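You operate a simulated robot arm through the tools that you are given. There is no shell and no other tool. Be economical: measure what you need, move in short steps, check, and stop when the job is done.

You run a simulated robot arm. Do the job below in one go: nothing can be reset, and whatever is moved stays where it is left.

Task
Test the green can in the can tester, then switch it off.
Fine: it tests at a safe 12 V; plus to plus, dial at the can's F, clamp closed before it goes on; it stays clamped; test no other.

Only the result counts: the job must be done as asked and must still hold three seconds after the hand-in. Knocking over, shifting, dropping, spilling or breaking anything else fails it.

Robot
A 6-joint arm with a two-finger parallel gripper, fixed in place. Base frame: the origin is at the foot of the arm, x ahead of it, y to its left, z up; the work surface is at about z = 723. Lengths are in mm, angles in degrees, forces in N, time in s.
With the tool pointing down near the work surface it reaches from about 260 to 660 mm from the base axis. Its first joint turns from -66.0 to 66.0 degrees. Payload 2.9 kg.
The tool frame sits at the grasp point between the pads (the TCP): z along the fingers, y along the line on which they close. The tips reach 30 mm beyond it. The gripper opens to 110 mm. The fingers are 20 mm wide and 10 mm thick; the gripper's body (48 by 112 mm) begins 55 mm behind the TCP.
Orientation is that of the tool frame in the base frame, as a unit quaternion [w, x, y, z]. With the fingers straight down and closing along the base's y, the tool's x points along the base's -x, its y along +y and its z along -z.

Tools
- The arm moves only by the tool step_arm. Its argument "steps" is a list that holds one entry, the list of rows, each a list of 7 numbers: the turn, a rotation vector about the base's x, y, z in degrees, then the shift along the base's x, y, z in mm, then the opening in per cent of the stroke, from 0 (shut) to 100 (fully open). In form: [[[ax, ay, az, tx, ty, tz, grip], ...]]. A call has 1 to 10 rows; each row is the pose to reach, as a shift and turn from the pose commanded when the call began. Rows are played at 5 a second. More than 50 mm and 8.6 degrees between two rows, or a gripper value outside its range, and nothing of the call is played. Where a pose cannot be reached the arm comes as near as it can. A force on the tool above 40 N (or 10 N above the force at the start of the call, whichever is more), or a blocked arm, ends the call early, and 0.2 s more pass. Each finger travels about 108 mm/s and halts on what it meets, pressing with about 32 N; the grip force reading is that of the motor and also rises with nothing between the fingers. The clock runs only during rows and for 0.2 s after the last one: add rows that repeat a pose to give the fingers time. It gives the time, the measured TCP pose, the force on the tool (base axes), the opening and the grip force at its end, in the units of the frame above (readings bear some noise), with the torque about the TCP (base axes, N m) and any sound that the robot's microphone picked up.
- Cameras (640 x 400 px; columns grow to the right, rows downward): "scene" is fixed at [77, 430, 1398.2]; the picture's right is [-0.76, -0.65, 0.00], its down [-0.27, 0.32, -0.91] and it looks along [0.59, -0.69, -0.42] (base axes); focal length 334 px, centre (320, 200). "wrist" rides on the gripper at [72, 17, -103] in the tool frame; the picture's right is [-0.23, 0.97, 0.00], its down [-0.76, -0.18, -0.62] and it looks along [-0.61, -0.14, 0.78] (tool axes); focal length 222 px, centre (320, 200). There is no depth. A picture from a camera that has moved, and an enlarged one, comes with that camera's place and axes in the base frame and with its lens.
- grab_frame(camera): a new picture of that camera. No time passes.
- zoom(camera, box): a new picture of the part [left, top, right, bottom] of that camera's present view, enlarged. No time passes.
- finish_job(): hands the job in; it is judged then, once.

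Go step by step. Nothing tells you positions but the pictures and the camera data: compare them with the known pose of the tool, close in by small moves and look again before you grip or let go. The budget is 120 turns and 68 pictures, counting those below and the enlarged ones. Unless the task says otherwise, let go and move clear before handing in, and close with one line.

The tools are called by a JSON object that holds its "name" and its "arguments". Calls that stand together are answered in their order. step_arm: Moves the arm, as the interface text tells. Its arguments: {"type":"object","properties":{"steps":{"type":"array"}},"required":["steps"]} The other tools are called the same way: grab_frame (camera) takes a picture; zoom (camera, box) takes an enlarged picture of a part of a camera's view; finish_job () hands the job in.

At the start:

```text
time: 0.0
tcp_pos: [457.9, -23.9, 1208.2]
tcp_rot: [-0.001, -0.001, 1.0, 0.0]
contact_force: [-0.4, -0.2, 0.2]
moment: [-0.03, -0.01, -0.01]
gripper_width: 109.8
finger_force: 0.0
```

scene: 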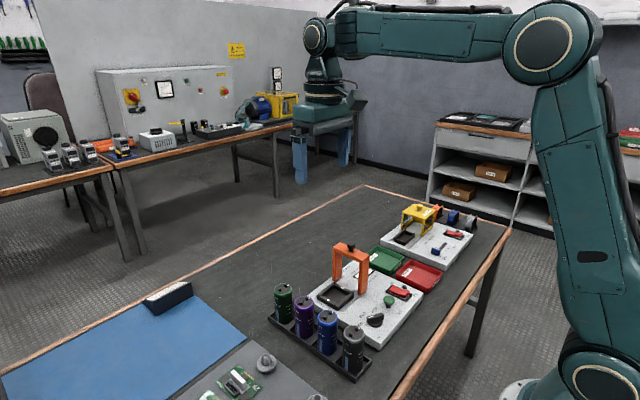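
wrist: 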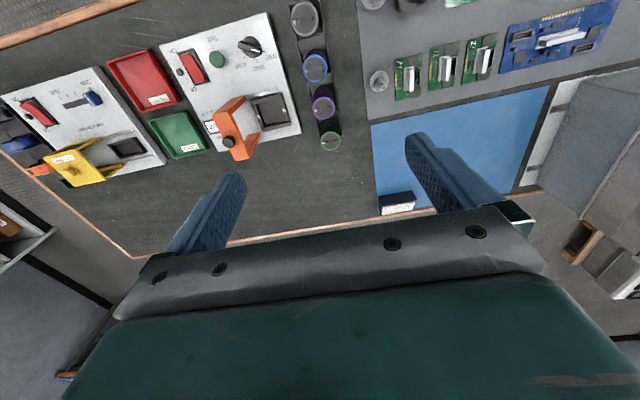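

I see two testers (orange clamp and yellow clamp) and a rack of four cans, one green. I'll zoom in on the details first.

{"name": "zoom", "arguments": {"camera": "scene", "box": [250, 230, 450, 390]}}

{"name": "zoom", "arguments": {"camera": "wrist", "box": [150, 0, 360, 170]}}

{"name": "zoom", "arguments": {"camera": "scene", "box": [360, 190, 500, 290]}}

```text
2.50 times, centred on (350, 310) of scene
camera zoom: at [77.0, 430.0, 1398.2], right [-0.76, -0.65, 0.0], down [-0.27, 0.32, -0.91], along [0.59, -0.69, -0.42], focal length 836 px, centre (245, -75)
```

zoom: 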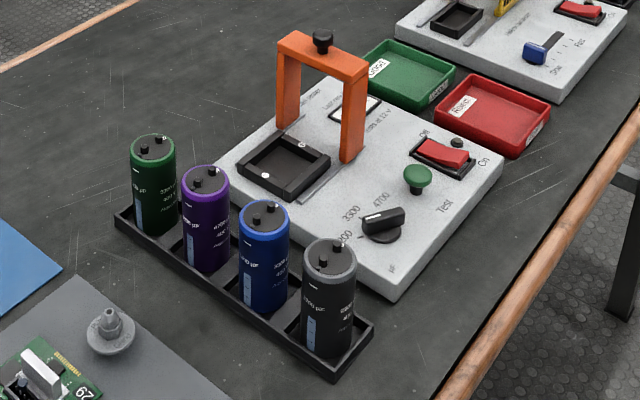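

```text
2.35 times, centred on (255, 85) of wrist
camera zoom: at [383.7, -5.9, 1312.6], right [0.23, 0.97, 0.0], down [0.76, -0.18, 0.62], along [0.61, -0.14, -0.78], focal length 523 px, centre (473, 471)
```

zoom: 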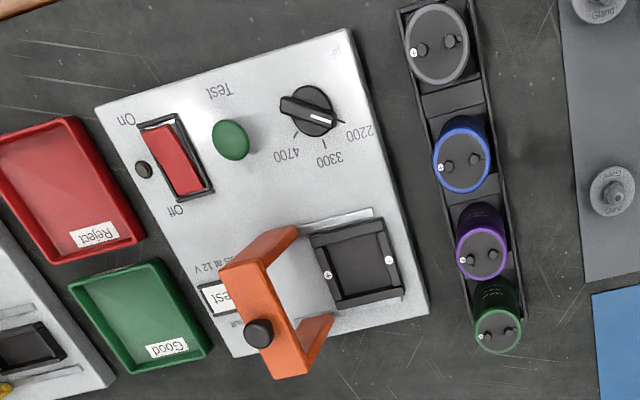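

```text
4.00 times, centred on (430, 240) of scene
camera zoom: at [77.0, 430.0, 1398.2], right [-0.76, -0.65, 0.0], down [-0.27, 0.32, -0.91], along [0.59, -0.69, -0.42], focal length 1337 px, centre (-120, 40)
```

zoom: 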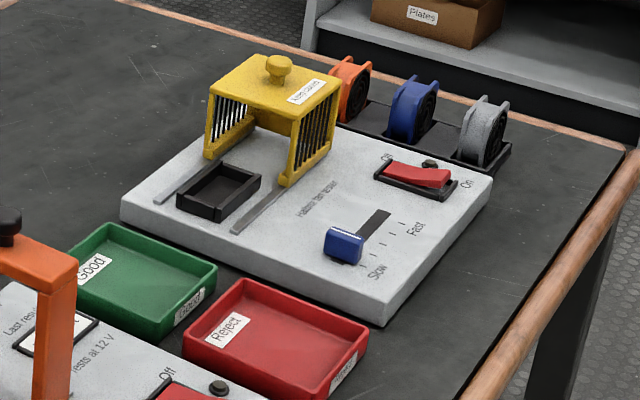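

The can tester is the orange one. I need the green can's value and the polarity marks.

{"name": "zoom", "arguments": {"camera": "scene", "box": [268, 275, 312, 330]}}

{"name": "zoom", "arguments": {"camera": "scene", "box": [315, 255, 385, 305]}}

{"name": "zoom", "arguments": {"camera": "scene", "box": [345, 265, 425, 345]}}

{"name": "zoom", "arguments": {"camera": "wrist", "box": [240, 80, 350, 160]}}

```text
7.27 times, centred on (290, 302) of scene
camera zoom: at [77.0, 430.0, 1398.2], right [-0.76, -0.65, 0.0], down [-0.27, 0.32, -0.91], along [0.59, -0.69, -0.42], focal length 2432 px, centre (538, -546)
```

zoom: 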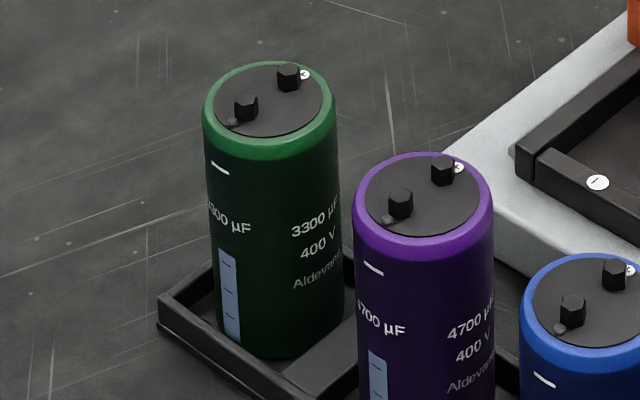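

```text
8.00 times, centred on (350, 280) of scene
camera zoom: at [77.0, 430.0, 1398.2], right [-0.76, -0.65, 0.0], down [-0.27, 0.32, -0.91], along [0.59, -0.69, -0.42], focal length 2675 px, centre (80, -440)
```

zoom: 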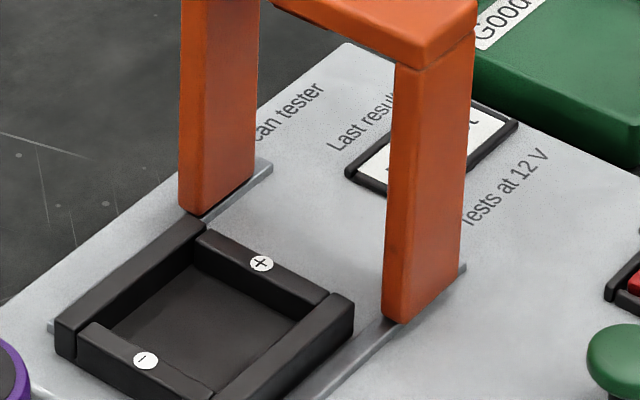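

```text
5.00 times, centred on (385, 305) of scene
camera zoom: at [77.0, 430.0, 1398.2], right [-0.76, -0.65, 0.0], down [-0.27, 0.32, -0.91], along [0.59, -0.69, -0.42], focal length 1672 px, centre (-5, -325)
```

zoom: 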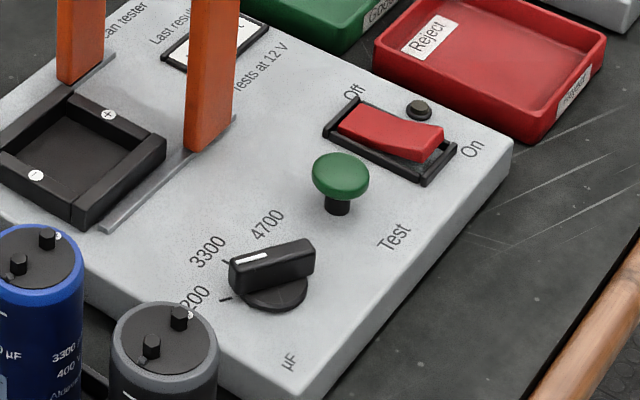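

```text
5.00 times, centred on (295, 120) of wrist
camera zoom: at [383.7, -5.9, 1312.6], right [0.23, 0.97, 0.0], down [0.76, -0.18, 0.62], along [0.61, -0.14, -0.78], focal length 1111 px, centre (445, 600)
```

zoom: 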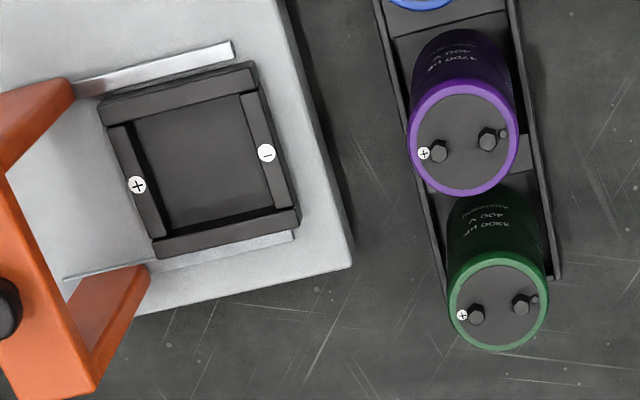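

Green can is 3300 µF, at about (597,-30), top z≈832, its + toward -y. The tester socket is at about (523,-156), also + toward -y. I'll turn the tool -90° (closing along x) so it clears the clamp, and move above the can.

{"name": "step_arm", "arguments": {"steps": [[[0, 0, -8, 14, 0, -25, 100], [0, 0, -16, 28, 0, -50, 90], [0, 0, -24, 42, 0, -75, 80], [0, 0, -32, 56, 0, -100, 70], [0, 0, -40, 70, 0, -125, 65], [0, 0, -48, 84, 0, -150, 65], [0, 0, -56, 98, 0, -175, 65], [0, 0, -64, 112, 0, -200, 65], [0, 0, -72, 126, 0, -225, 65], [0, 0, -80, 139, -6, -248, 65]]]}}

{"name": "step_arm", "arguments": {"steps": [[[0, 0, -5, 0, 0, 0, 65], [0, 0, -10, 0, 0, 0, 65], [0, 0, -10, 0, 0, 0, 65], [0, 0, -10, 0, 0, 0, 65]]]}}

{"name": "grab_frame", "arguments": {"camera": "wrist"}}

{"name": "grab_frame", "arguments": {"camera": "scene"}}

```text
time: 2.2
tcp_pos: [600.1, -30.4, 960.9]
tcp_rot: [0.001, 0.643, 0.766, 0.0]
contact_force: [0.7, 0.3, -0.2]
moment: [-0.02, 0.02, 0.01]
gripper_width: 71.4
finger_force: 0.0
```

```text
time: 3.2
tcp_pos: [597.8, -30.2, 960.7]
tcp_rot: [0.001, 0.707, 0.707, 0.0]
contact_force: [-0.7, 0.4, 0.1]
moment: [-0.02, 0.0, -0.01]
gripper_width: 71.8
finger_force: 0.1
```

```text
58 pictures are left
camera wrist: at [613.3, 43.6, 1065.3], right [0.97, -0.23, 0.0], down [-0.18, -0.76, 0.62], along [-0.14, -0.61, -0.78], focal length 222 px, centre (320, 200)
```

wrist: 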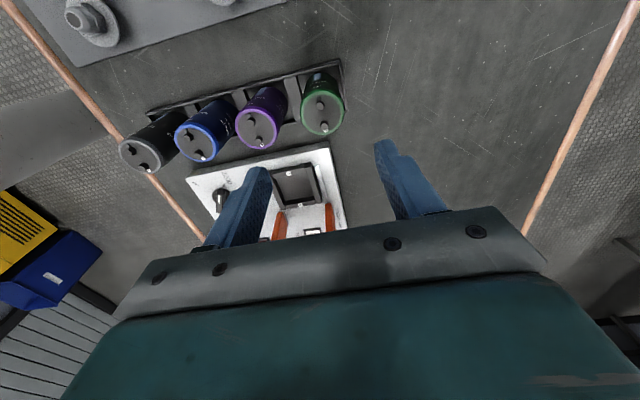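

```text
57 pictures are left
```

scene: 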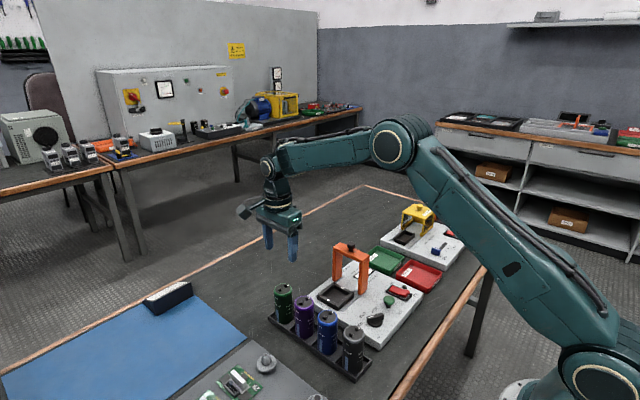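

Agrees well with the estimate. A zoom to refine the can's centre.

{"name": "zoom", "arguments": {"camera": "wrist", "box": [220, 50, 380, 150]}}

```text
4.00 times, centred on (300, 100) of wrist
camera zoom: at [613.3, 43.6, 1065.3], right [0.97, -0.23, 0.0], down [-0.18, -0.76, 0.62], along [-0.14, -0.61, -0.78], focal length 888 px, centre (400, 600)
```

zoom: 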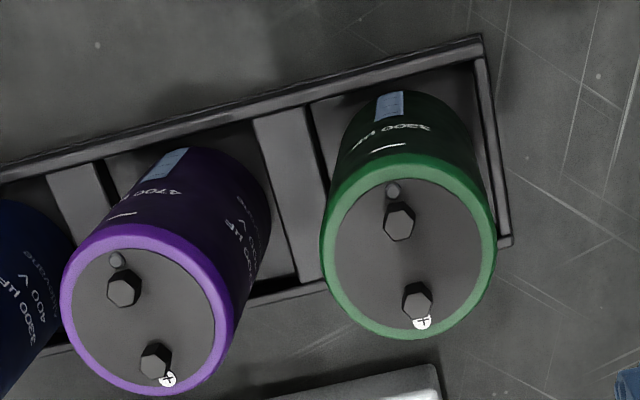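

Centre about (599.5,-28). I'll narrow the opening and descend between the cans.

{"name": "step_arm", "arguments": {"steps": [[[0, 0, 0, 1.5, 2, 0, 56], [0, 0, 0, 1.5, 2, -45, 56], [0, 0, 0, 1.5, 2, -90, 56], [0, 0, 0, 1.5, 2, -90, 56]]]}}

{"name": "grab_frame", "arguments": {"camera": "wrist"}}

{"name": "zoom", "arguments": {"camera": "scene", "box": [230, 220, 350, 340]}}

```text
time: 4.2
tcp_pos: [598.6, -29.8, 868.4]
tcp_rot: [0.0, 0.707, 0.707, -0.001]
contact_force: [-0.5, 0.9, -0.1]
moment: [-0.01, -0.02, -0.01]
gripper_width: 61.5
finger_force: 0.1
```

```text
55 pictures are left
camera wrist: at [613.3, 44.3, 972.9], right [0.97, -0.23, 0.0], down [-0.18, -0.76, 0.62], along [-0.14, -0.61, -0.78], focal length 222 px, centre (320, 200)
```

wrist: 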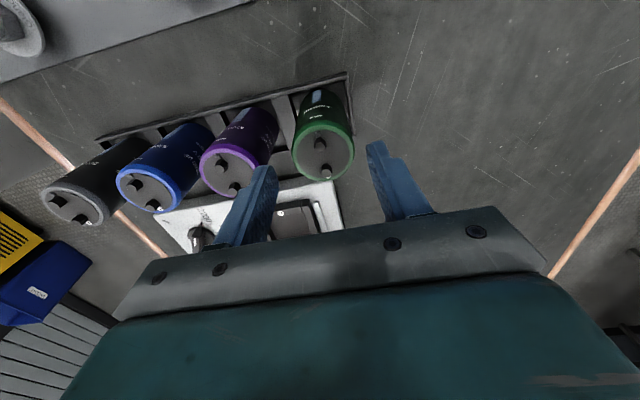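

```text
3.33 times, centred on (290, 280) of scene
camera zoom: at [77.0, 430.0, 1398.2], right [-0.76, -0.65, 0.0], down [-0.27, 0.32, -0.91], along [0.59, -0.69, -0.42], focal length 1114 px, centre (420, -67)
```

zoom: 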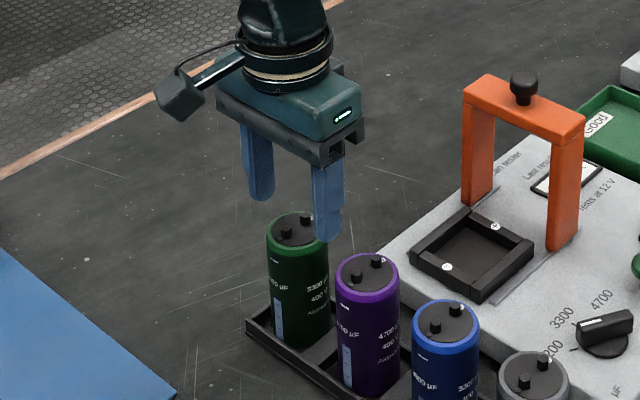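

Can (≈599,-30, top ≈825) lies centred between the fingers. Descending to grip height.

{"name": "step_arm", "arguments": {"steps": [[[0, 0, 0, 0, -1, -20, 56], [0, 0, 0, 0, -1, -40, 56], [0, 0, 0, 0, -1, -60, 56], [0, 0, 0, 0, -1, -60, 56]]]}}

{"name": "zoom", "arguments": {"camera": "scene", "box": [240, 240, 340, 340]}}

{"name": "grab_frame", "arguments": {"camera": "wrist"}}

```text
time: 5.2
tcp_pos: [598.2, -29.4, 811.0]
tcp_rot: [0.0, 0.707, 0.707, 0.0]
contact_force: [0.4, 0.1, -0.3]
moment: [-0.01, 0.02, -0.01]
gripper_width: 61.7
finger_force: 0.2
```

```text
4.00 times, centred on (290, 290) of scene
camera zoom: at [77.0, 430.0, 1398.2], right [-0.76, -0.65, 0.0], down [-0.27, 0.32, -0.91], along [0.59, -0.69, -0.42], focal length 1337 px, centre (440, -160)
```

zoom: 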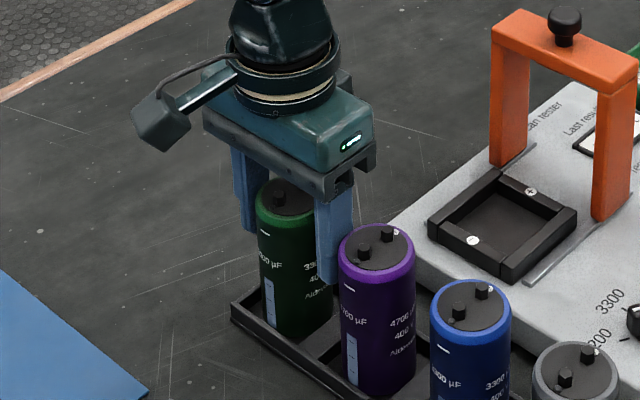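

```text
52 pictures are left
camera wrist: at [612.3, 44.6, 914.2], right [0.97, -0.23, 0.0], down [-0.18, -0.76, 0.62], along [-0.14, -0.61, -0.78], focal length 222 px, centre (320, 200)
```

wrist: 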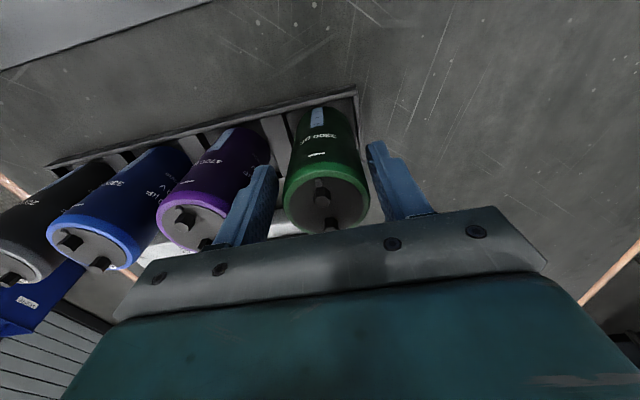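

Aligned. Closing on the can.

{"name": "step_arm", "arguments": {"steps": [[[0, 0, 0, 0.5, 0, 0, 48], [0, 0, 0, 0.5, 0, 0, 42], [0, 0, 0, 0.5, 0, 0, 36], [0, 0, 0, 0.5, 0, 0, 36], [0, 0, 0, 0.5, 0, 0, 36]]]}}

```text
time: 6.4
tcp_pos: [598.2, -28.6, 809.9]
tcp_rot: [0.0, 0.707, 0.708, 0.001]
contact_force: [1.4, -0.7, 0.3]
moment: [-0.02, -0.09, -0.02]
gripper_width: 46.8
finger_force: 32.3
```

Gripped at 46.8 mm. Lifting clear of the rack.

{"name": "step_arm", "arguments": {"steps": [[[0, 0, 0, 0, 0, 15, 36], [0, 0, 0, 0, 0, 50, 36], [0, 0, 0, 0, 0, 90, 36], [0, 0, 0, 0, 0, 130, 36], [0, 0, 0, 0, 0, 130, 36]]]}}

{"name": "grab_frame", "arguments": {"camera": "scene"}}

{"name": "grab_frame", "arguments": {"camera": "wrist"}}

```text
time: 7.6
tcp_pos: [596.9, -27.7, 940.9]
tcp_rot: [-0.001, 0.707, 0.707, 0.001]
contact_force: [0.5, 0.1, -2.6]
moment: [0.02, -0.02, -0.01]
gripper_width: 46.9
finger_force: 31.8
```

```text
51 pictures are left
```

scene: 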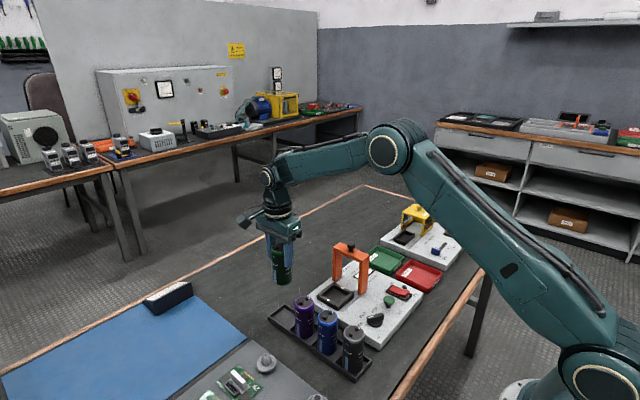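

```text
50 pictures are left
camera wrist: at [613.1, 46.1, 1043.7], right [0.97, -0.23, 0.0], down [-0.18, -0.76, 0.62], along [-0.14, -0.61, -0.78], focal length 222 px, centre (320, 200)
```

wrist: 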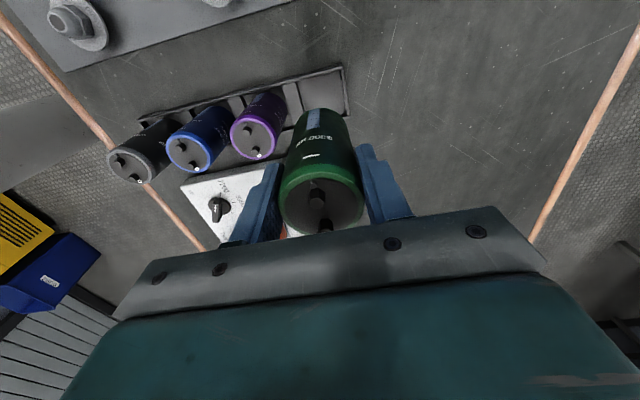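

The can is held. Carrying it over the socket, staying high.

{"name": "step_arm", "arguments": {"steps": [[[0, 0, 0, -15, -30, 0, 36], [0, 0, 0, -35, -65, 0, 36], [0, 0, 0, -55, -100, 0, 36], [0, 0, 0, -74.5, -127, 0, 36], [0, 0, 0, -74.5, -127, 0, 36], [0, 0, 0, -74.5, -127, 0, 36]]]}}

{"name": "zoom", "arguments": {"camera": "scene", "box": [270, 190, 410, 310]}}

{"name": "zoom", "arguments": {"camera": "wrist", "box": [200, 70, 440, 250]}}

```text
time: 9.0
tcp_pos: [525.6, -154.9, 941.4]
tcp_rot: [0.0, 0.707, 0.707, 0.0]
contact_force: [0.7, 0.6, -2.2]
moment: [0.04, 0.0, 0.03]
gripper_width: 46.7
finger_force: 32.1
```

```text
3.33 times, centred on (340, 250) of scene
camera zoom: at [77.0, 430.0, 1398.2], right [-0.76, -0.65, 0.0], down [-0.27, 0.32, -0.91], along [0.59, -0.69, -0.42], focal length 1114 px, centre (253, 33)
```

zoom: 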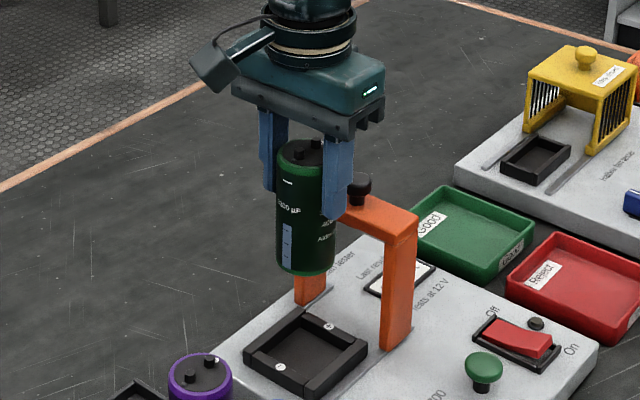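

```text
2.22 times, centred on (320, 160) of wrist
camera zoom: at [540.9, -80.8, 1045.5], right [0.97, -0.23, 0.0], down [-0.18, -0.76, 0.62], along [-0.14, -0.61, -0.78], focal length 494 px, centre (320, 289)
```

zoom: 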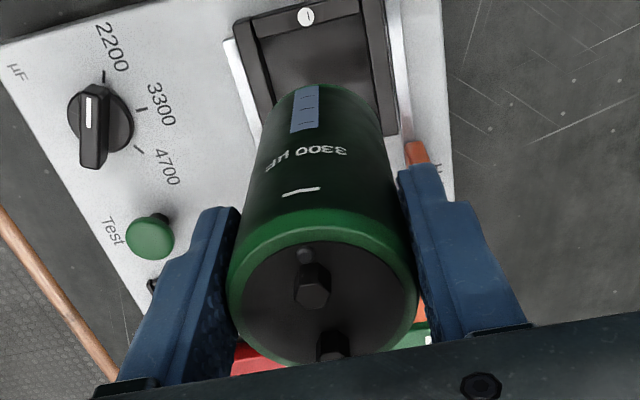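

The dial's pointer is at 2200; it must go to 3300. Now lowering the can to just above the socket rim and comparing.

{"name": "step_arm", "arguments": {"steps": [[[0, 0, 0, -1, 0, -25, 36], [0, 0, 0, -1, 0, -50, 36], [0, 0, 0, -1, 0, -70, 36], [0, 0, 0, -1, 0, -70, 36], [0, 0, 0, -1, 0, -70, 36]]]}}

{"name": "zoom", "arguments": {"camera": "scene", "box": [305, 240, 375, 310]}}

{"name": "zoom", "arguments": {"camera": "wrist", "box": [240, 60, 400, 220]}}

```text
time: 10.2
tcp_pos: [524.8, -154.9, 870.4]
tcp_rot: [0.0, 0.708, 0.707, 0.0]
contact_force: [1.1, -0.5, -3.1]
moment: [0.01, -0.04, -0.03]
gripper_width: 46.6
finger_force: 32.3
```

```text
5.71 times, centred on (340, 275) of scene
camera zoom: at [77.0, 430.0, 1398.2], right [-0.76, -0.65, 0.0], down [-0.27, 0.32, -0.91], along [0.59, -0.69, -0.42], focal length 1911 px, centre (206, -229)
```

zoom: 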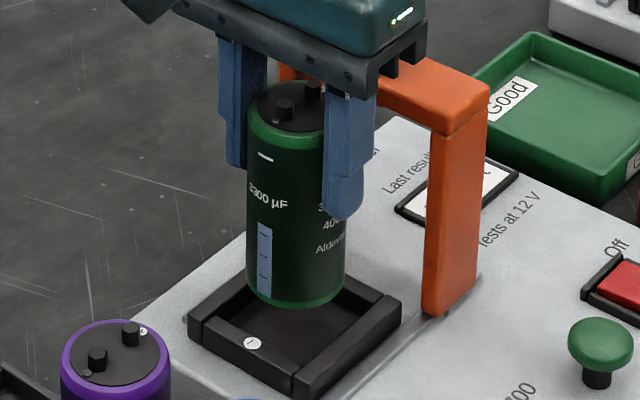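

```text
2.50 times, centred on (320, 140) of wrist
camera zoom: at [539.9, -81.7, 974.9], right [0.97, -0.23, 0.0], down [-0.18, -0.76, 0.62], along [-0.14, -0.61, -0.78], focal length 555 px, centre (320, 350)
```

zoom: 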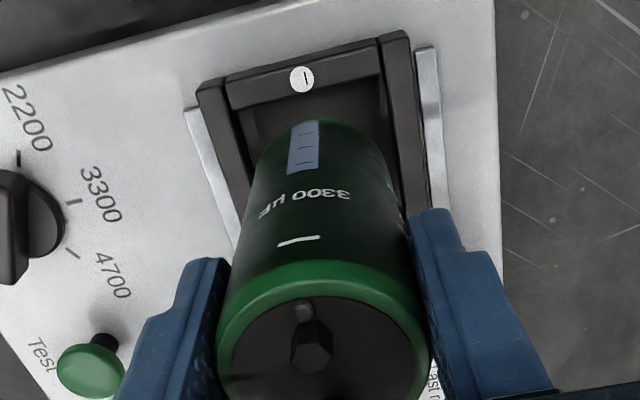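

The can appears about 3 mm too far to -y and 1 mm too far in x relative to the socket. Correcting and lowering a bit more.

{"name": "step_arm", "arguments": {"steps": [[[0, 0, 0, -1, 3, 0, 36], [0, 0, 0, -1, 3, -10, 36], [0, 0, 0, -1, 3, -10, 36]]]}}

{"name": "zoom", "arguments": {"camera": "scene", "box": [315, 265, 365, 315]}}

{"name": "zoom", "arguments": {"camera": "wrist", "box": [260, 60, 380, 150]}}

```text
time: 11.0
tcp_pos: [522.1, -153.5, 861.5]
tcp_rot: [0.0, 0.707, 0.707, 0.001]
contact_force: [-0.5, 0.1, -3.4]
moment: [0.03, 0.01, 0.04]
gripper_width: 46.7
finger_force: 31.9
```

```text
8.00 times, centred on (340, 290) of scene
camera zoom: at [77.0, 430.0, 1398.2], right [-0.76, -0.65, 0.0], down [-0.27, 0.32, -0.91], along [0.59, -0.69, -0.42], focal length 2675 px, centre (160, -520)
```

zoom: 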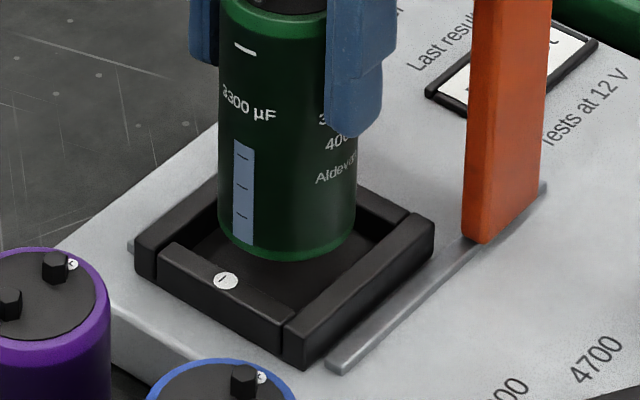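

```text
4.44 times, centred on (320, 105) of wrist
camera zoom: at [537.3, -79.5, 965.6], right [0.97, -0.23, 0.0], down [-0.18, -0.76, 0.62], along [-0.14, -0.61, -0.78], focal length 987 px, centre (320, 622)
```

zoom: 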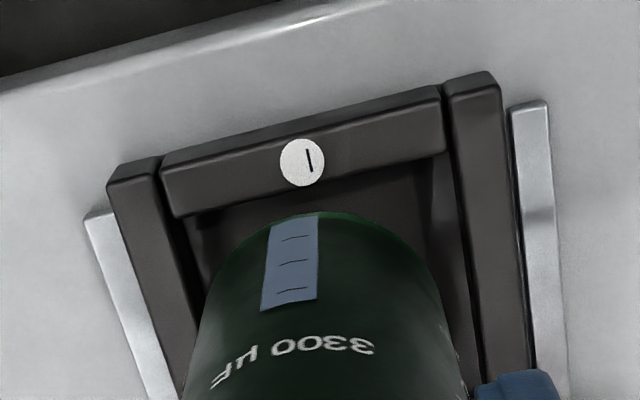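

Now well centred to about 1 mm. Small trim and lowering with force watch.

{"name": "step_arm", "arguments": {"steps": [[[0, 0, 0, 1, 1, 0, 36], [0, 0, 0, 1, 1, -4, 36], [0, 0, 0, 1, 1, -8, 36], [0, 0, 0, 1, 1, -12, 36], [0, 0, 0, 1, 1, -12, 36]]]}}

{"name": "zoom", "arguments": {"camera": "scene", "box": [315, 265, 365, 315]}}

```text
time: 12.2
tcp_pos: [522.7, -152.9, 849.0]
tcp_rot: [0.0, 0.707, 0.708, -0.001]
contact_force: [-0.3, -0.2, -3.2]
moment: [-0.01, 0.0, 0.0]
gripper_width: 46.7
finger_force: 31.7
```

```text
8.00 times, centred on (340, 290) of scene
camera zoom: at [77.0, 430.0, 1398.2], right [-0.76, -0.65, 0.0], down [-0.27, 0.32, -0.91], along [0.59, -0.69, -0.42], focal length 2675 px, centre (160, -520)
```

zoom: 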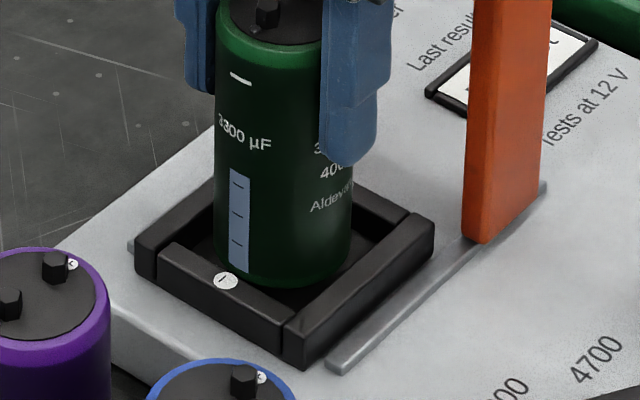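

No contact, going into the socket. Continuing down gently.

{"name": "step_arm", "arguments": {"steps": [[[0, 0, 0, 0, 0, -3, 36], [0, 0, 0, 0, 0, -6, 36], [0, 0, 0, 0, 0, -9, 36], [0, 0, 0, 0, 0, -12, 36], [0, 0, 0, 0, 0, -15, 36]]]}}

{"name": "zoom", "arguments": {"camera": "scene", "box": [305, 245, 375, 315]}}

```text
time: 13.4
tcp_pos: [524.6, -153.4, 836.0]
tcp_rot: [0.003, 0.708, 0.707, 0.002]
contact_force: [-1.6, 0.5, 27.1]
moment: [-0.09, 0.74, -0.03]
gripper_width: 46.7
finger_force: 31.5
```

```text
5.71 times, centred on (340, 280) of scene
camera zoom: at [76.5, 430.1, 1398.2], right [-0.76, -0.65, 0.0], down [-0.27, 0.32, -0.91], along [0.59, -0.69, -0.42], focal length 1911 px, centre (206, -257)
```

zoom: 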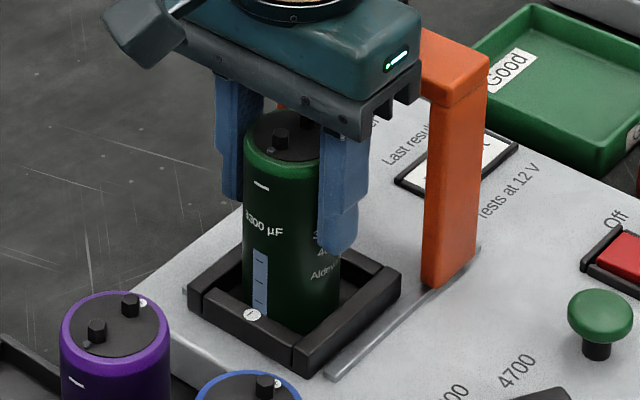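

The can is down on the socket floor, inside the walls. Ease off slightly, then release.

{"name": "step_arm", "arguments": {"steps": [[[0, 0, 0, 0, 0, 1.5, 36], [0, 0, 0, 0, 0, 2, 38], [0, 0, 0, 0, 0, 2, 44], [0, 0, 0, 0, 0, 2, 48], [0, 0, 0, 0, 0, 2, 54], [0, 0, 0, 0, 0, 2, 54]]]}}

{"name": "zoom", "arguments": {"camera": "scene", "box": [305, 245, 375, 315]}}

{"name": "zoom", "arguments": {"camera": "wrist", "box": [220, 60, 420, 240]}}

```text
time: 14.8
tcp_pos: [525.6, -151.9, 835.4]
tcp_rot: [-0.001, 0.707, 0.707, 0.0]
contact_force: [0.0, 0.0, -0.6]
moment: [-0.01, -0.02, 0.02]
gripper_width: 59.2
finger_force: 0.1
```

```text
5.71 times, centred on (340, 280) of scene
camera zoom: at [77.0, 430.0, 1398.2], right [-0.76, -0.65, 0.0], down [-0.27, 0.32, -0.91], along [0.59, -0.69, -0.42], focal length 1911 px, centre (206, -257)
```

zoom: 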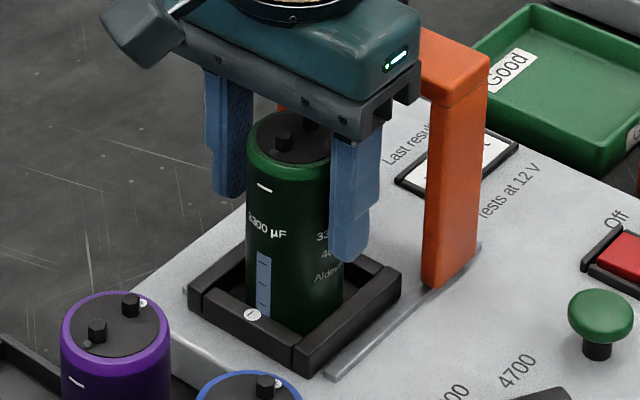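

```text
2.22 times, centred on (320, 150) of wrist
camera zoom: at [539.4, -79.0, 939.4], right [0.97, -0.23, 0.0], down [-0.18, -0.76, 0.62], along [-0.14, -0.61, -0.78], focal length 494 px, centre (320, 311)
```

zoom: 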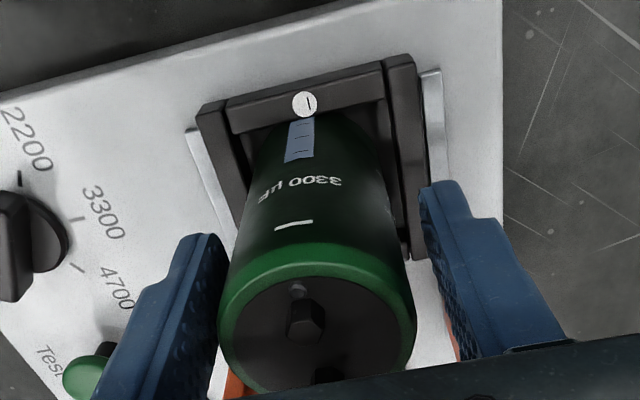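

The can stands seated. Lifting the hand straight up and clear.

{"name": "step_arm", "arguments": {"steps": [[[0, 0, 0, -0.5, 0, 5, 60], [0, 0, 0, -0.5, 0, 20, 60], [0, 0, 0, -0.5, 0, 50, 60], [0, 0, 0, -0.5, 0, 95, 60], [0, 0, 0, 0, 0, 140, 60], [0, 0, 0, 0, 0, 140, 60]]]}}

{"name": "grab_frame", "arguments": {"camera": "wrist"}}

{"name": "zoom", "arguments": {"camera": "scene", "box": [290, 220, 410, 310]}}

```text
time: 16.2
tcp_pos: [525.5, -152.8, 976.5]
tcp_rot: [0.0, 0.707, 0.707, 0.001]
contact_force: [-0.9, -0.2, 0.2]
moment: [0.04, -0.02, -0.02]
gripper_width: 65.8
finger_force: 0.1
```

```text
39 pictures are left
camera wrist: at [540.4, -78.4, 1081.2], right [0.97, -0.23, 0.0], down [-0.18, -0.76, 0.62], along [-0.14, -0.61, -0.78], focal length 222 px, centre (320, 200)
```

wrist: 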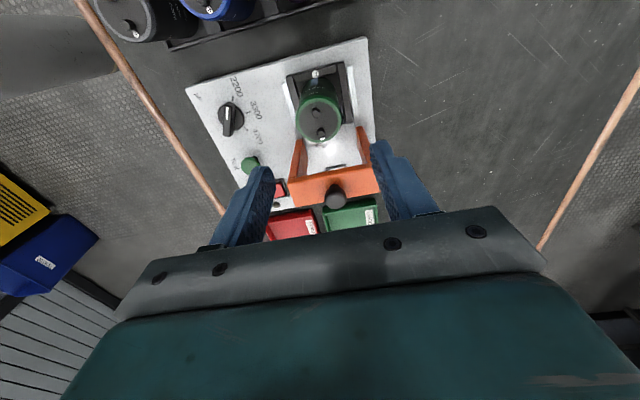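

```text
4.44 times, centred on (350, 265) of scene
camera zoom: at [77.0, 430.0, 1398.2], right [-0.76, -0.65, 0.0], down [-0.27, 0.32, -0.91], along [0.59, -0.69, -0.42], focal length 1486 px, centre (187, -89)
```

zoom: 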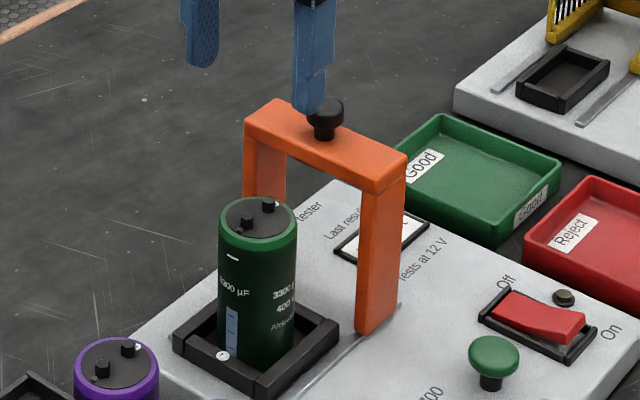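

The can is seated with + on the right side. Next I close the clamp: shut the fingers, go down behind the orange bridge (back face about y=-242) and push it toward +y.

{"name": "step_arm", "arguments": {"steps": [[[0, 0, 0, 0, -40, 0, 40], [0, 0, 0, 0, -80, 0, 20], [0, 0, 0, -1, -122, 0, 0], [0, 0, 0, -1, -122, 0, 0], [0, 0, 0, -1, -122, 0, 0], [0, 0, 0, -1, -122, -40, 0], [0, 0, 0, -1, -122, -78, 0], [0, 0, 0, -1, -122, -78, 0]]]}}

{"name": "zoom", "arguments": {"camera": "scene", "box": [290, 200, 430, 310]}}

{"name": "grab_frame", "arguments": {"camera": "wrist"}}

```text
time: 18.0
tcp_pos: [522.7, -273.8, 896.8]
tcp_rot: [0.0, 0.707, 0.707, 0.0]
contact_force: [0.4, -0.3, -0.1]
moment: [0.01, 0.01, -0.03]
gripper_width: 0.1
finger_force: 31.8
```

```text
3.64 times, centred on (360, 255) of scene
camera zoom: at [77.0, 430.0, 1398.2], right [-0.76, -0.65, 0.0], down [-0.27, 0.32, -0.91], along [0.59, -0.69, -0.42], focal length 1216 px, centre (174, 0)
```

zoom: 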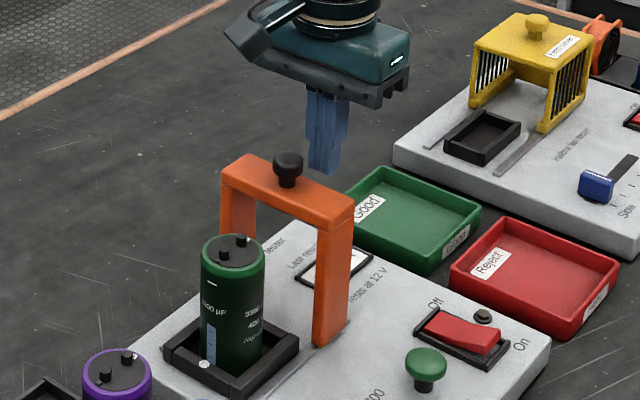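

```text
36 pictures are left
camera wrist: at [537.4, -199.5, 1000.6], right [0.97, -0.23, 0.0], down [-0.18, -0.76, 0.62], along [-0.14, -0.61, -0.78], focal length 222 px, centre (320, 200)
```

wrist: 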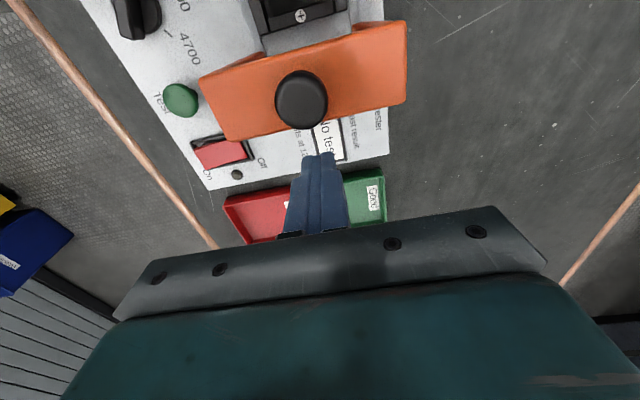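

Display reads "No test". Fingers are behind the bridge; pushing in steps.

{"name": "step_arm", "arguments": {"steps": [[[0, 0, 0, 0, 12, 0, 0], [0, 0, 0, 0, 20, 0, 0], [0, 0, 0, 0, 27, 0, 0], [0, 0, 0, 0, 34, 0, 0], [0, 0, 0, 0, 41, 0, 0], [0, 0, 0, 0, 48, 0, 0], [0, 0, 0, 0, 54, 0, 0]]]}}

{"name": "zoom", "arguments": {"camera": "scene", "box": [290, 200, 430, 310]}}

```text
time: 19.6
tcp_pos: [520.7, -219.4, 898.1]
tcp_rot: [0.0, 0.707, 0.707, 0.0]
contact_force: [1.1, -1.1, -0.4]
moment: [0.0, -0.05, -0.03]
gripper_width: 0.1
finger_force: 32.1
```

```text
3.64 times, centred on (360, 255) of scene
camera zoom: at [77.0, 430.0, 1398.2], right [-0.76, -0.65, 0.0], down [-0.27, 0.32, -0.91], along [0.59, -0.69, -0.42], focal length 1216 px, centre (174, 0)
```

zoom: 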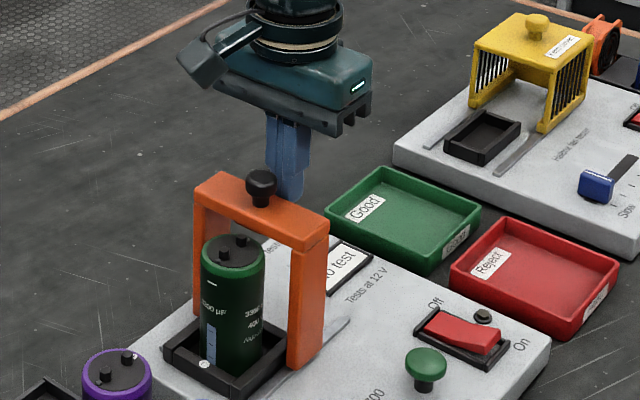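

The clamp slides with little force. Continuing the push.

{"name": "step_arm", "arguments": {"steps": [[[0, 0, 0, 0, 7, 0, 0], [0, 0, 0, 0, 14, 0, 0], [0, 0, 0, 0, 20, 0, 0], [0, 0, 0, 0, 26, 0, 0], [0, 0, 0, 0, 31, 0, 0], [0, 0, 0, 0, 31, 0, 0]]]}}

{"name": "zoom", "arguments": {"camera": "scene", "box": [290, 200, 430, 310]}}

```text
time: 21.0
tcp_pos: [524.5, -190.1, 898.3]
tcp_rot: [0.001, 0.707, 0.707, -0.001]
contact_force: [-0.4, -0.8, 0.2]
moment: [0.02, -0.02, -0.02]
gripper_width: 0.0
finger_force: 31.7
```

```text
3.64 times, centred on (360, 255) of scene
camera zoom: at [77.0, 430.0, 1398.3], right [-0.76, -0.65, 0.0], down [-0.27, 0.32, -0.91], along [0.59, -0.69, -0.42], focal length 1216 px, centre (174, 0)
```

zoom: 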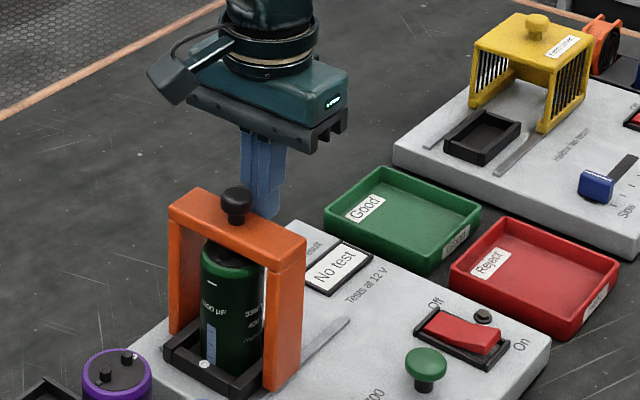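

Nearly over the can; pushing on gently until the stop.

{"name": "step_arm", "arguments": {"steps": [[[0, 0, 0, 0, 2, 0, 0], [0, 0, 0, 0, 4, 0, 0], [0, 0, 0, 0, 6, 0, 0], [0, 0, 0, 0, 8, 0, 0], [0, 0, 0, 0, 8, 0, 0]]]}}

{"name": "zoom", "arguments": {"camera": "scene", "box": [300, 230, 390, 310]}}

```text
time: 22.4
tcp_pos: [522.1, -187.5, 897.8]
tcp_rot: [0.004, 0.713, 0.701, -0.003]
contact_force: [-0.2, -4.3, 0.1]
moment: [-0.12, 0.07, 0.02]
gripper_width: 0.0
finger_force: 32.1
stopped in row 5: the force on the tool passed its limit at 40 N (the readings are from after the stop); the commanded pose is now the measured one
```

```text
5.00 times, centred on (345, 270) of scene
camera zoom: at [76.9, 429.9, 1398.3], right [-0.76, -0.65, 0.0], down [-0.27, 0.32, -0.91], along [0.59, -0.69, -0.42], focal length 1672 px, centre (195, -150)
```

zoom: 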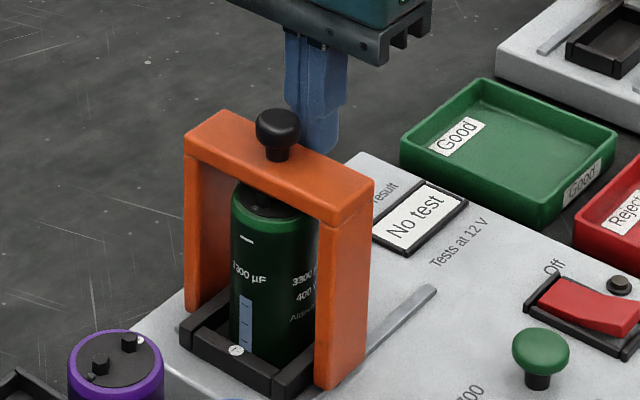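

The clamp hit its end stop: closed over the can. Now back off and rise, then turn the tool towards +60° yaw for the dial (pointer at 2200, bar along about 60°; 3300 points along +x).

{"name": "step_arm", "arguments": {"steps": [[[0, 0, 0.5, 0, -10, 0, 0], [0, 0, 1, 0, -18, 10, 0], [0, 0, 1, 0, -18, 45, 0], [0, 0, 1, 0, -18, 90, 0], [0, 0, 9, -25, -8, 100, 5], [0, 0, 17, -50, 2, 100, 10], [0, 0, 25, -75, 12, 100, 20], [0, 0, 33, -100, 22, 100, 30], [0, 0, 41, -120, 30, 100, 35], [0, 0, 49, -131, 33, 100, 35]]]}}

{"name": "step_arm", "arguments": {"steps": [[[0, 0, 8, 0, 0, 0, 35], [0, 0, 16, 0, 0, 0, 35], [0, 0, 24, 0, 0, 0, 35], [0, 0, 32, 0, 0, 0, 35], [0, 0, 40, 0, 0, 0, 35], [0, 0, 48, 0, 0, 0, 35], [0, 0, 56, 0, 0, 0, 35], [0, 0, 64, 0, 0, 0, 35], [0, 0, 72, 0, 0, 0, 35], [0, 0, 80, 0, 0, 0, 35]]]}}

{"name": "step_arm", "arguments": {"steps": [[[0, 0, 8, 0, 0, 0, 35], [0, 0, 16, 0, 0, 0, 35], [0, 0, 22, 0, 0, 0, 35], [0, 0, 22, 0, 0, 0, 35]]]}}

{"name": "grab_frame", "arguments": {"camera": "wrist"}}

{"name": "zoom", "arguments": {"camera": "scene", "box": [290, 200, 450, 340]}}

```text
time: 24.6
tcp_pos: [390.9, -153.7, 995.3]
tcp_rot: [0.003, 0.356, 0.935, 0.0]
contact_force: [-0.2, 0.5, 0.1]
moment: [0.0, 0.0, 0.02]
gripper_width: 38.6
finger_force: 0.1
```

```text
time: 26.8
tcp_pos: [390.6, -152.8, 997.1]
tcp_rot: [0.003, -0.329, 0.944, 0.003]
contact_force: [-0.4, -0.3, 0.2]
moment: [0.0, -0.02, -0.05]
gripper_width: 38.3
finger_force: 0.0
```

```text
time: 27.8
tcp_pos: [390.7, -153.7, 997.6]
tcp_rot: [0.003, -0.503, 0.864, 0.003]
contact_force: [0.1, 0.1, 0.3]
moment: [-0.03, 0.0, -0.01]
gripper_width: 38.5
finger_force: 0.1
```

```text
32 pictures are left
camera wrist: at [338.2, -207.5, 1102.0], right [-0.73, 0.68, 0.0], down [0.53, 0.57, 0.63], along [0.42, 0.46, -0.78], focal length 222 px, centre (320, 200)
```

wrist: 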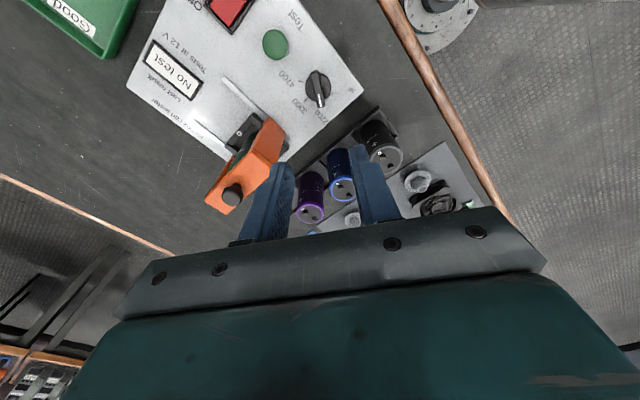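

```text
2.86 times, centred on (370, 270) of scene
camera zoom: at [77.0, 430.0, 1398.2], right [-0.76, -0.65, 0.0], down [-0.27, 0.32, -0.91], along [0.59, -0.69, -0.42], focal length 955 px, centre (177, 0)
```

zoom: 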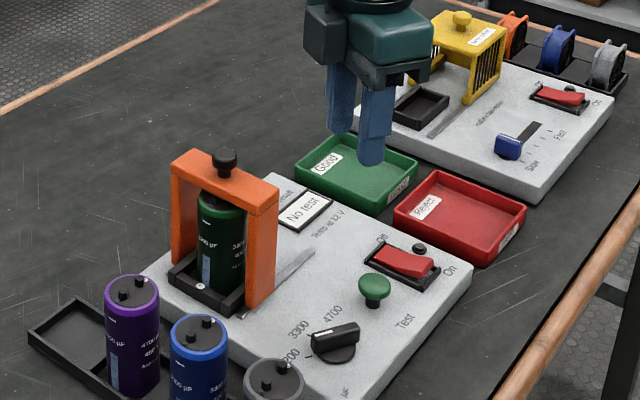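

Zooming on the dial, the rocker and the button from here.

{"name": "zoom", "arguments": {"camera": "wrist", "box": [270, 50, 370, 130]}}

```text
5.00 times, centred on (320, 90) of wrist
camera zoom: at [338.2, -207.5, 1102.0], right [-0.73, 0.68, 0.0], down [0.53, 0.57, 0.63], along [0.42, 0.46, -0.78], focal length 1111 px, centre (320, 750)
```

zoom: 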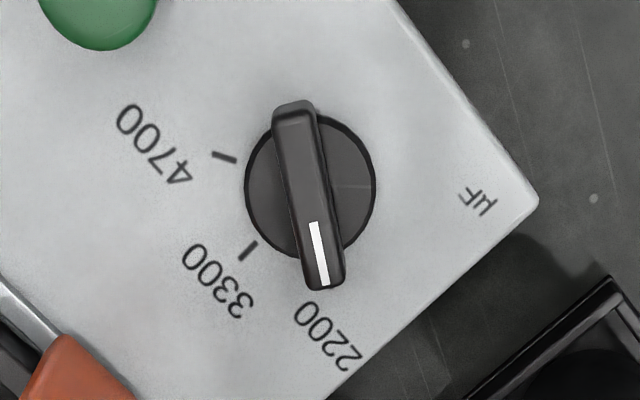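

Dial centre about (387,-156), bar at ~58-60°. Descending partway and rechecking.

{"name": "step_arm", "arguments": {"steps": [[[0, 0, 0, -3.5, -2.3, -40, 35], [0, 0, 0, -3.5, -2.3, -85, 35], [0, 0, 0, -3.5, -2.3, -130, 35], [0, 0, 0, -3.5, -2.3, -160, 35], [0, 0, 0, -3.5, -2.3, -160, 35]]]}}

{"name": "zoom", "arguments": {"camera": "wrist", "box": [220, 80, 420, 240]}}

{"name": "zoom", "arguments": {"camera": "scene", "box": [330, 250, 430, 350]}}

```text
time: 28.9
tcp_pos: [387.1, -155.6, 838.1]
tcp_rot: [0.002, -0.503, 0.865, 0.002]
contact_force: [-0.5, 1.2, -0.6]
moment: [-0.03, 0.0, 0.0]
gripper_width: 38.2
finger_force: 0.0
```

```text
2.50 times, centred on (320, 160) of wrist
camera zoom: at [333.0, -208.6, 942.0], right [-0.73, 0.68, 0.0], down [0.53, 0.57, 0.63], along [0.43, 0.46, -0.78], focal length 555 px, centre (320, 300)
```

zoom: 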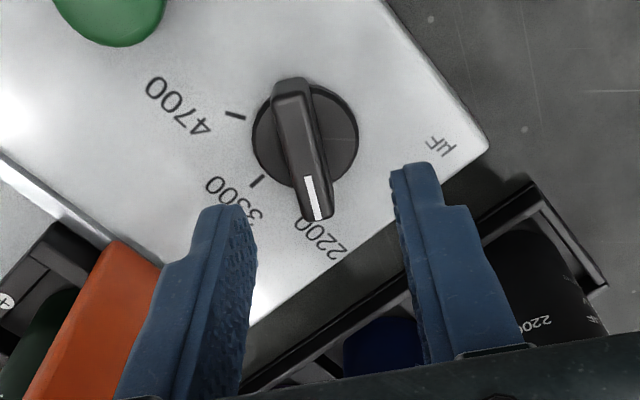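

```text
4.00 times, centred on (380, 300) of scene
camera zoom: at [77.0, 430.0, 1398.2], right [-0.76, -0.65, 0.0], down [-0.27, 0.32, -0.91], along [0.59, -0.69, -0.42], focal length 1337 px, centre (80, -200)
```

zoom: 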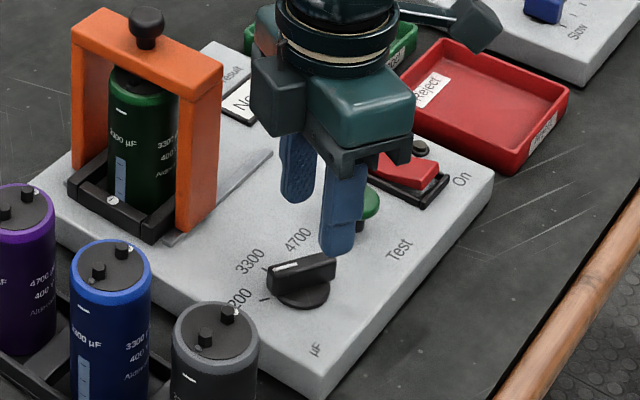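

Centred within ~1–2 mm; trimming and descending around the dial's bar.

{"name": "step_arm", "arguments": {"steps": [[[0, 0, 0, 1, -1.2, -15, 35], [0, 0, 0, 1, -1.2, -30, 35], [0, 0, 0, 1, -1.2, -44, 35], [0, 0, 0, 1, -1.2, -44, 35]]]}}

{"name": "zoom", "arguments": {"camera": "wrist", "box": [220, 120, 420, 260]}}

{"name": "zoom", "arguments": {"camera": "scene", "box": [340, 270, 420, 350]}}

```text
time: 29.9
tcp_pos: [387.4, -157.8, 794.5]
tcp_rot: [0.003, -0.502, 0.865, 0.003]
contact_force: [-0.3, -0.4, 0.7]
moment: [0.01, 0.01, -0.02]
gripper_width: 38.7
finger_force: 0.0
```

```text
2.86 times, centred on (320, 190) of wrist
camera zoom: at [334.6, -211.5, 898.4], right [-0.73, 0.68, 0.0], down [0.53, 0.57, 0.63], along [0.43, 0.46, -0.78], focal length 635 px, centre (320, 229)
```

zoom: 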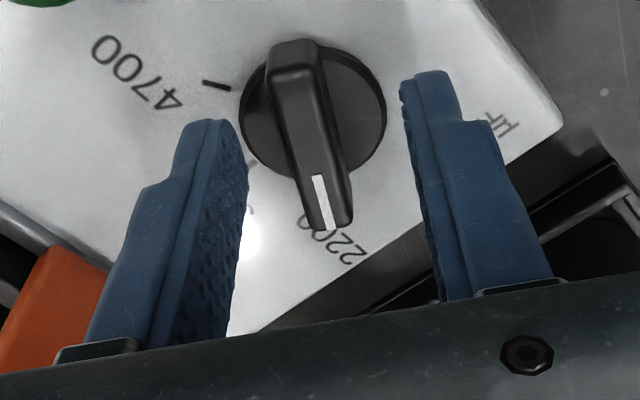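

```text
5.00 times, centred on (380, 310) of scene
camera zoom: at [77.0, 430.0, 1398.2], right [-0.76, -0.65, 0.0], down [-0.27, 0.32, -0.91], along [0.59, -0.69, -0.42], focal length 1672 px, centre (20, -350)
```

zoom: 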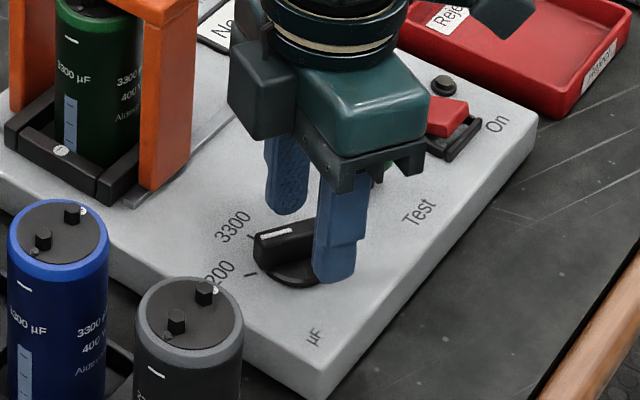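

Fingers straddle the bar. Closing on it.

{"name": "step_arm", "arguments": {"steps": [[[0, 0, 0, 0, 0, 0, 25], [0, 0, 0, 0, 0, 0, 17], [0, 0, 0, 0, 0, 0, 10], [0, 0, 0, 0, 0, 0, 5], [0, 0, 0, 0, 0, 0, 5], [0, 0, 0, 0, 0, 0, 5]]]}}

{"name": "zoom", "arguments": {"camera": "wrist", "box": [220, 120, 420, 260]}}

```text
time: 31.4
tcp_pos: [388.8, -159.2, 797.1]
tcp_rot: [0.004, -0.501, 0.865, -0.001]
contact_force: [16.9, -10.7, -6.0]
moment: [-0.19, -0.27, -0.46]
gripper_width: 11.5
finger_force: 44.5
```

```text
2.86 times, centred on (320, 190) of wrist
camera zoom: at [336.2, -212.4, 898.9], right [-0.73, 0.68, 0.0], down [0.53, 0.57, 0.63], along [0.43, 0.46, -0.78], focal length 635 px, centre (320, 229)
```

zoom: 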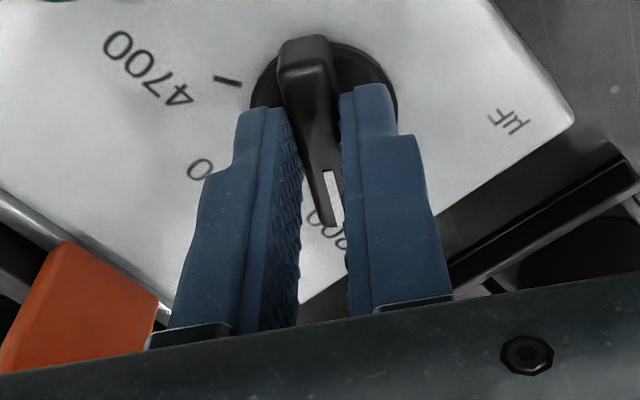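

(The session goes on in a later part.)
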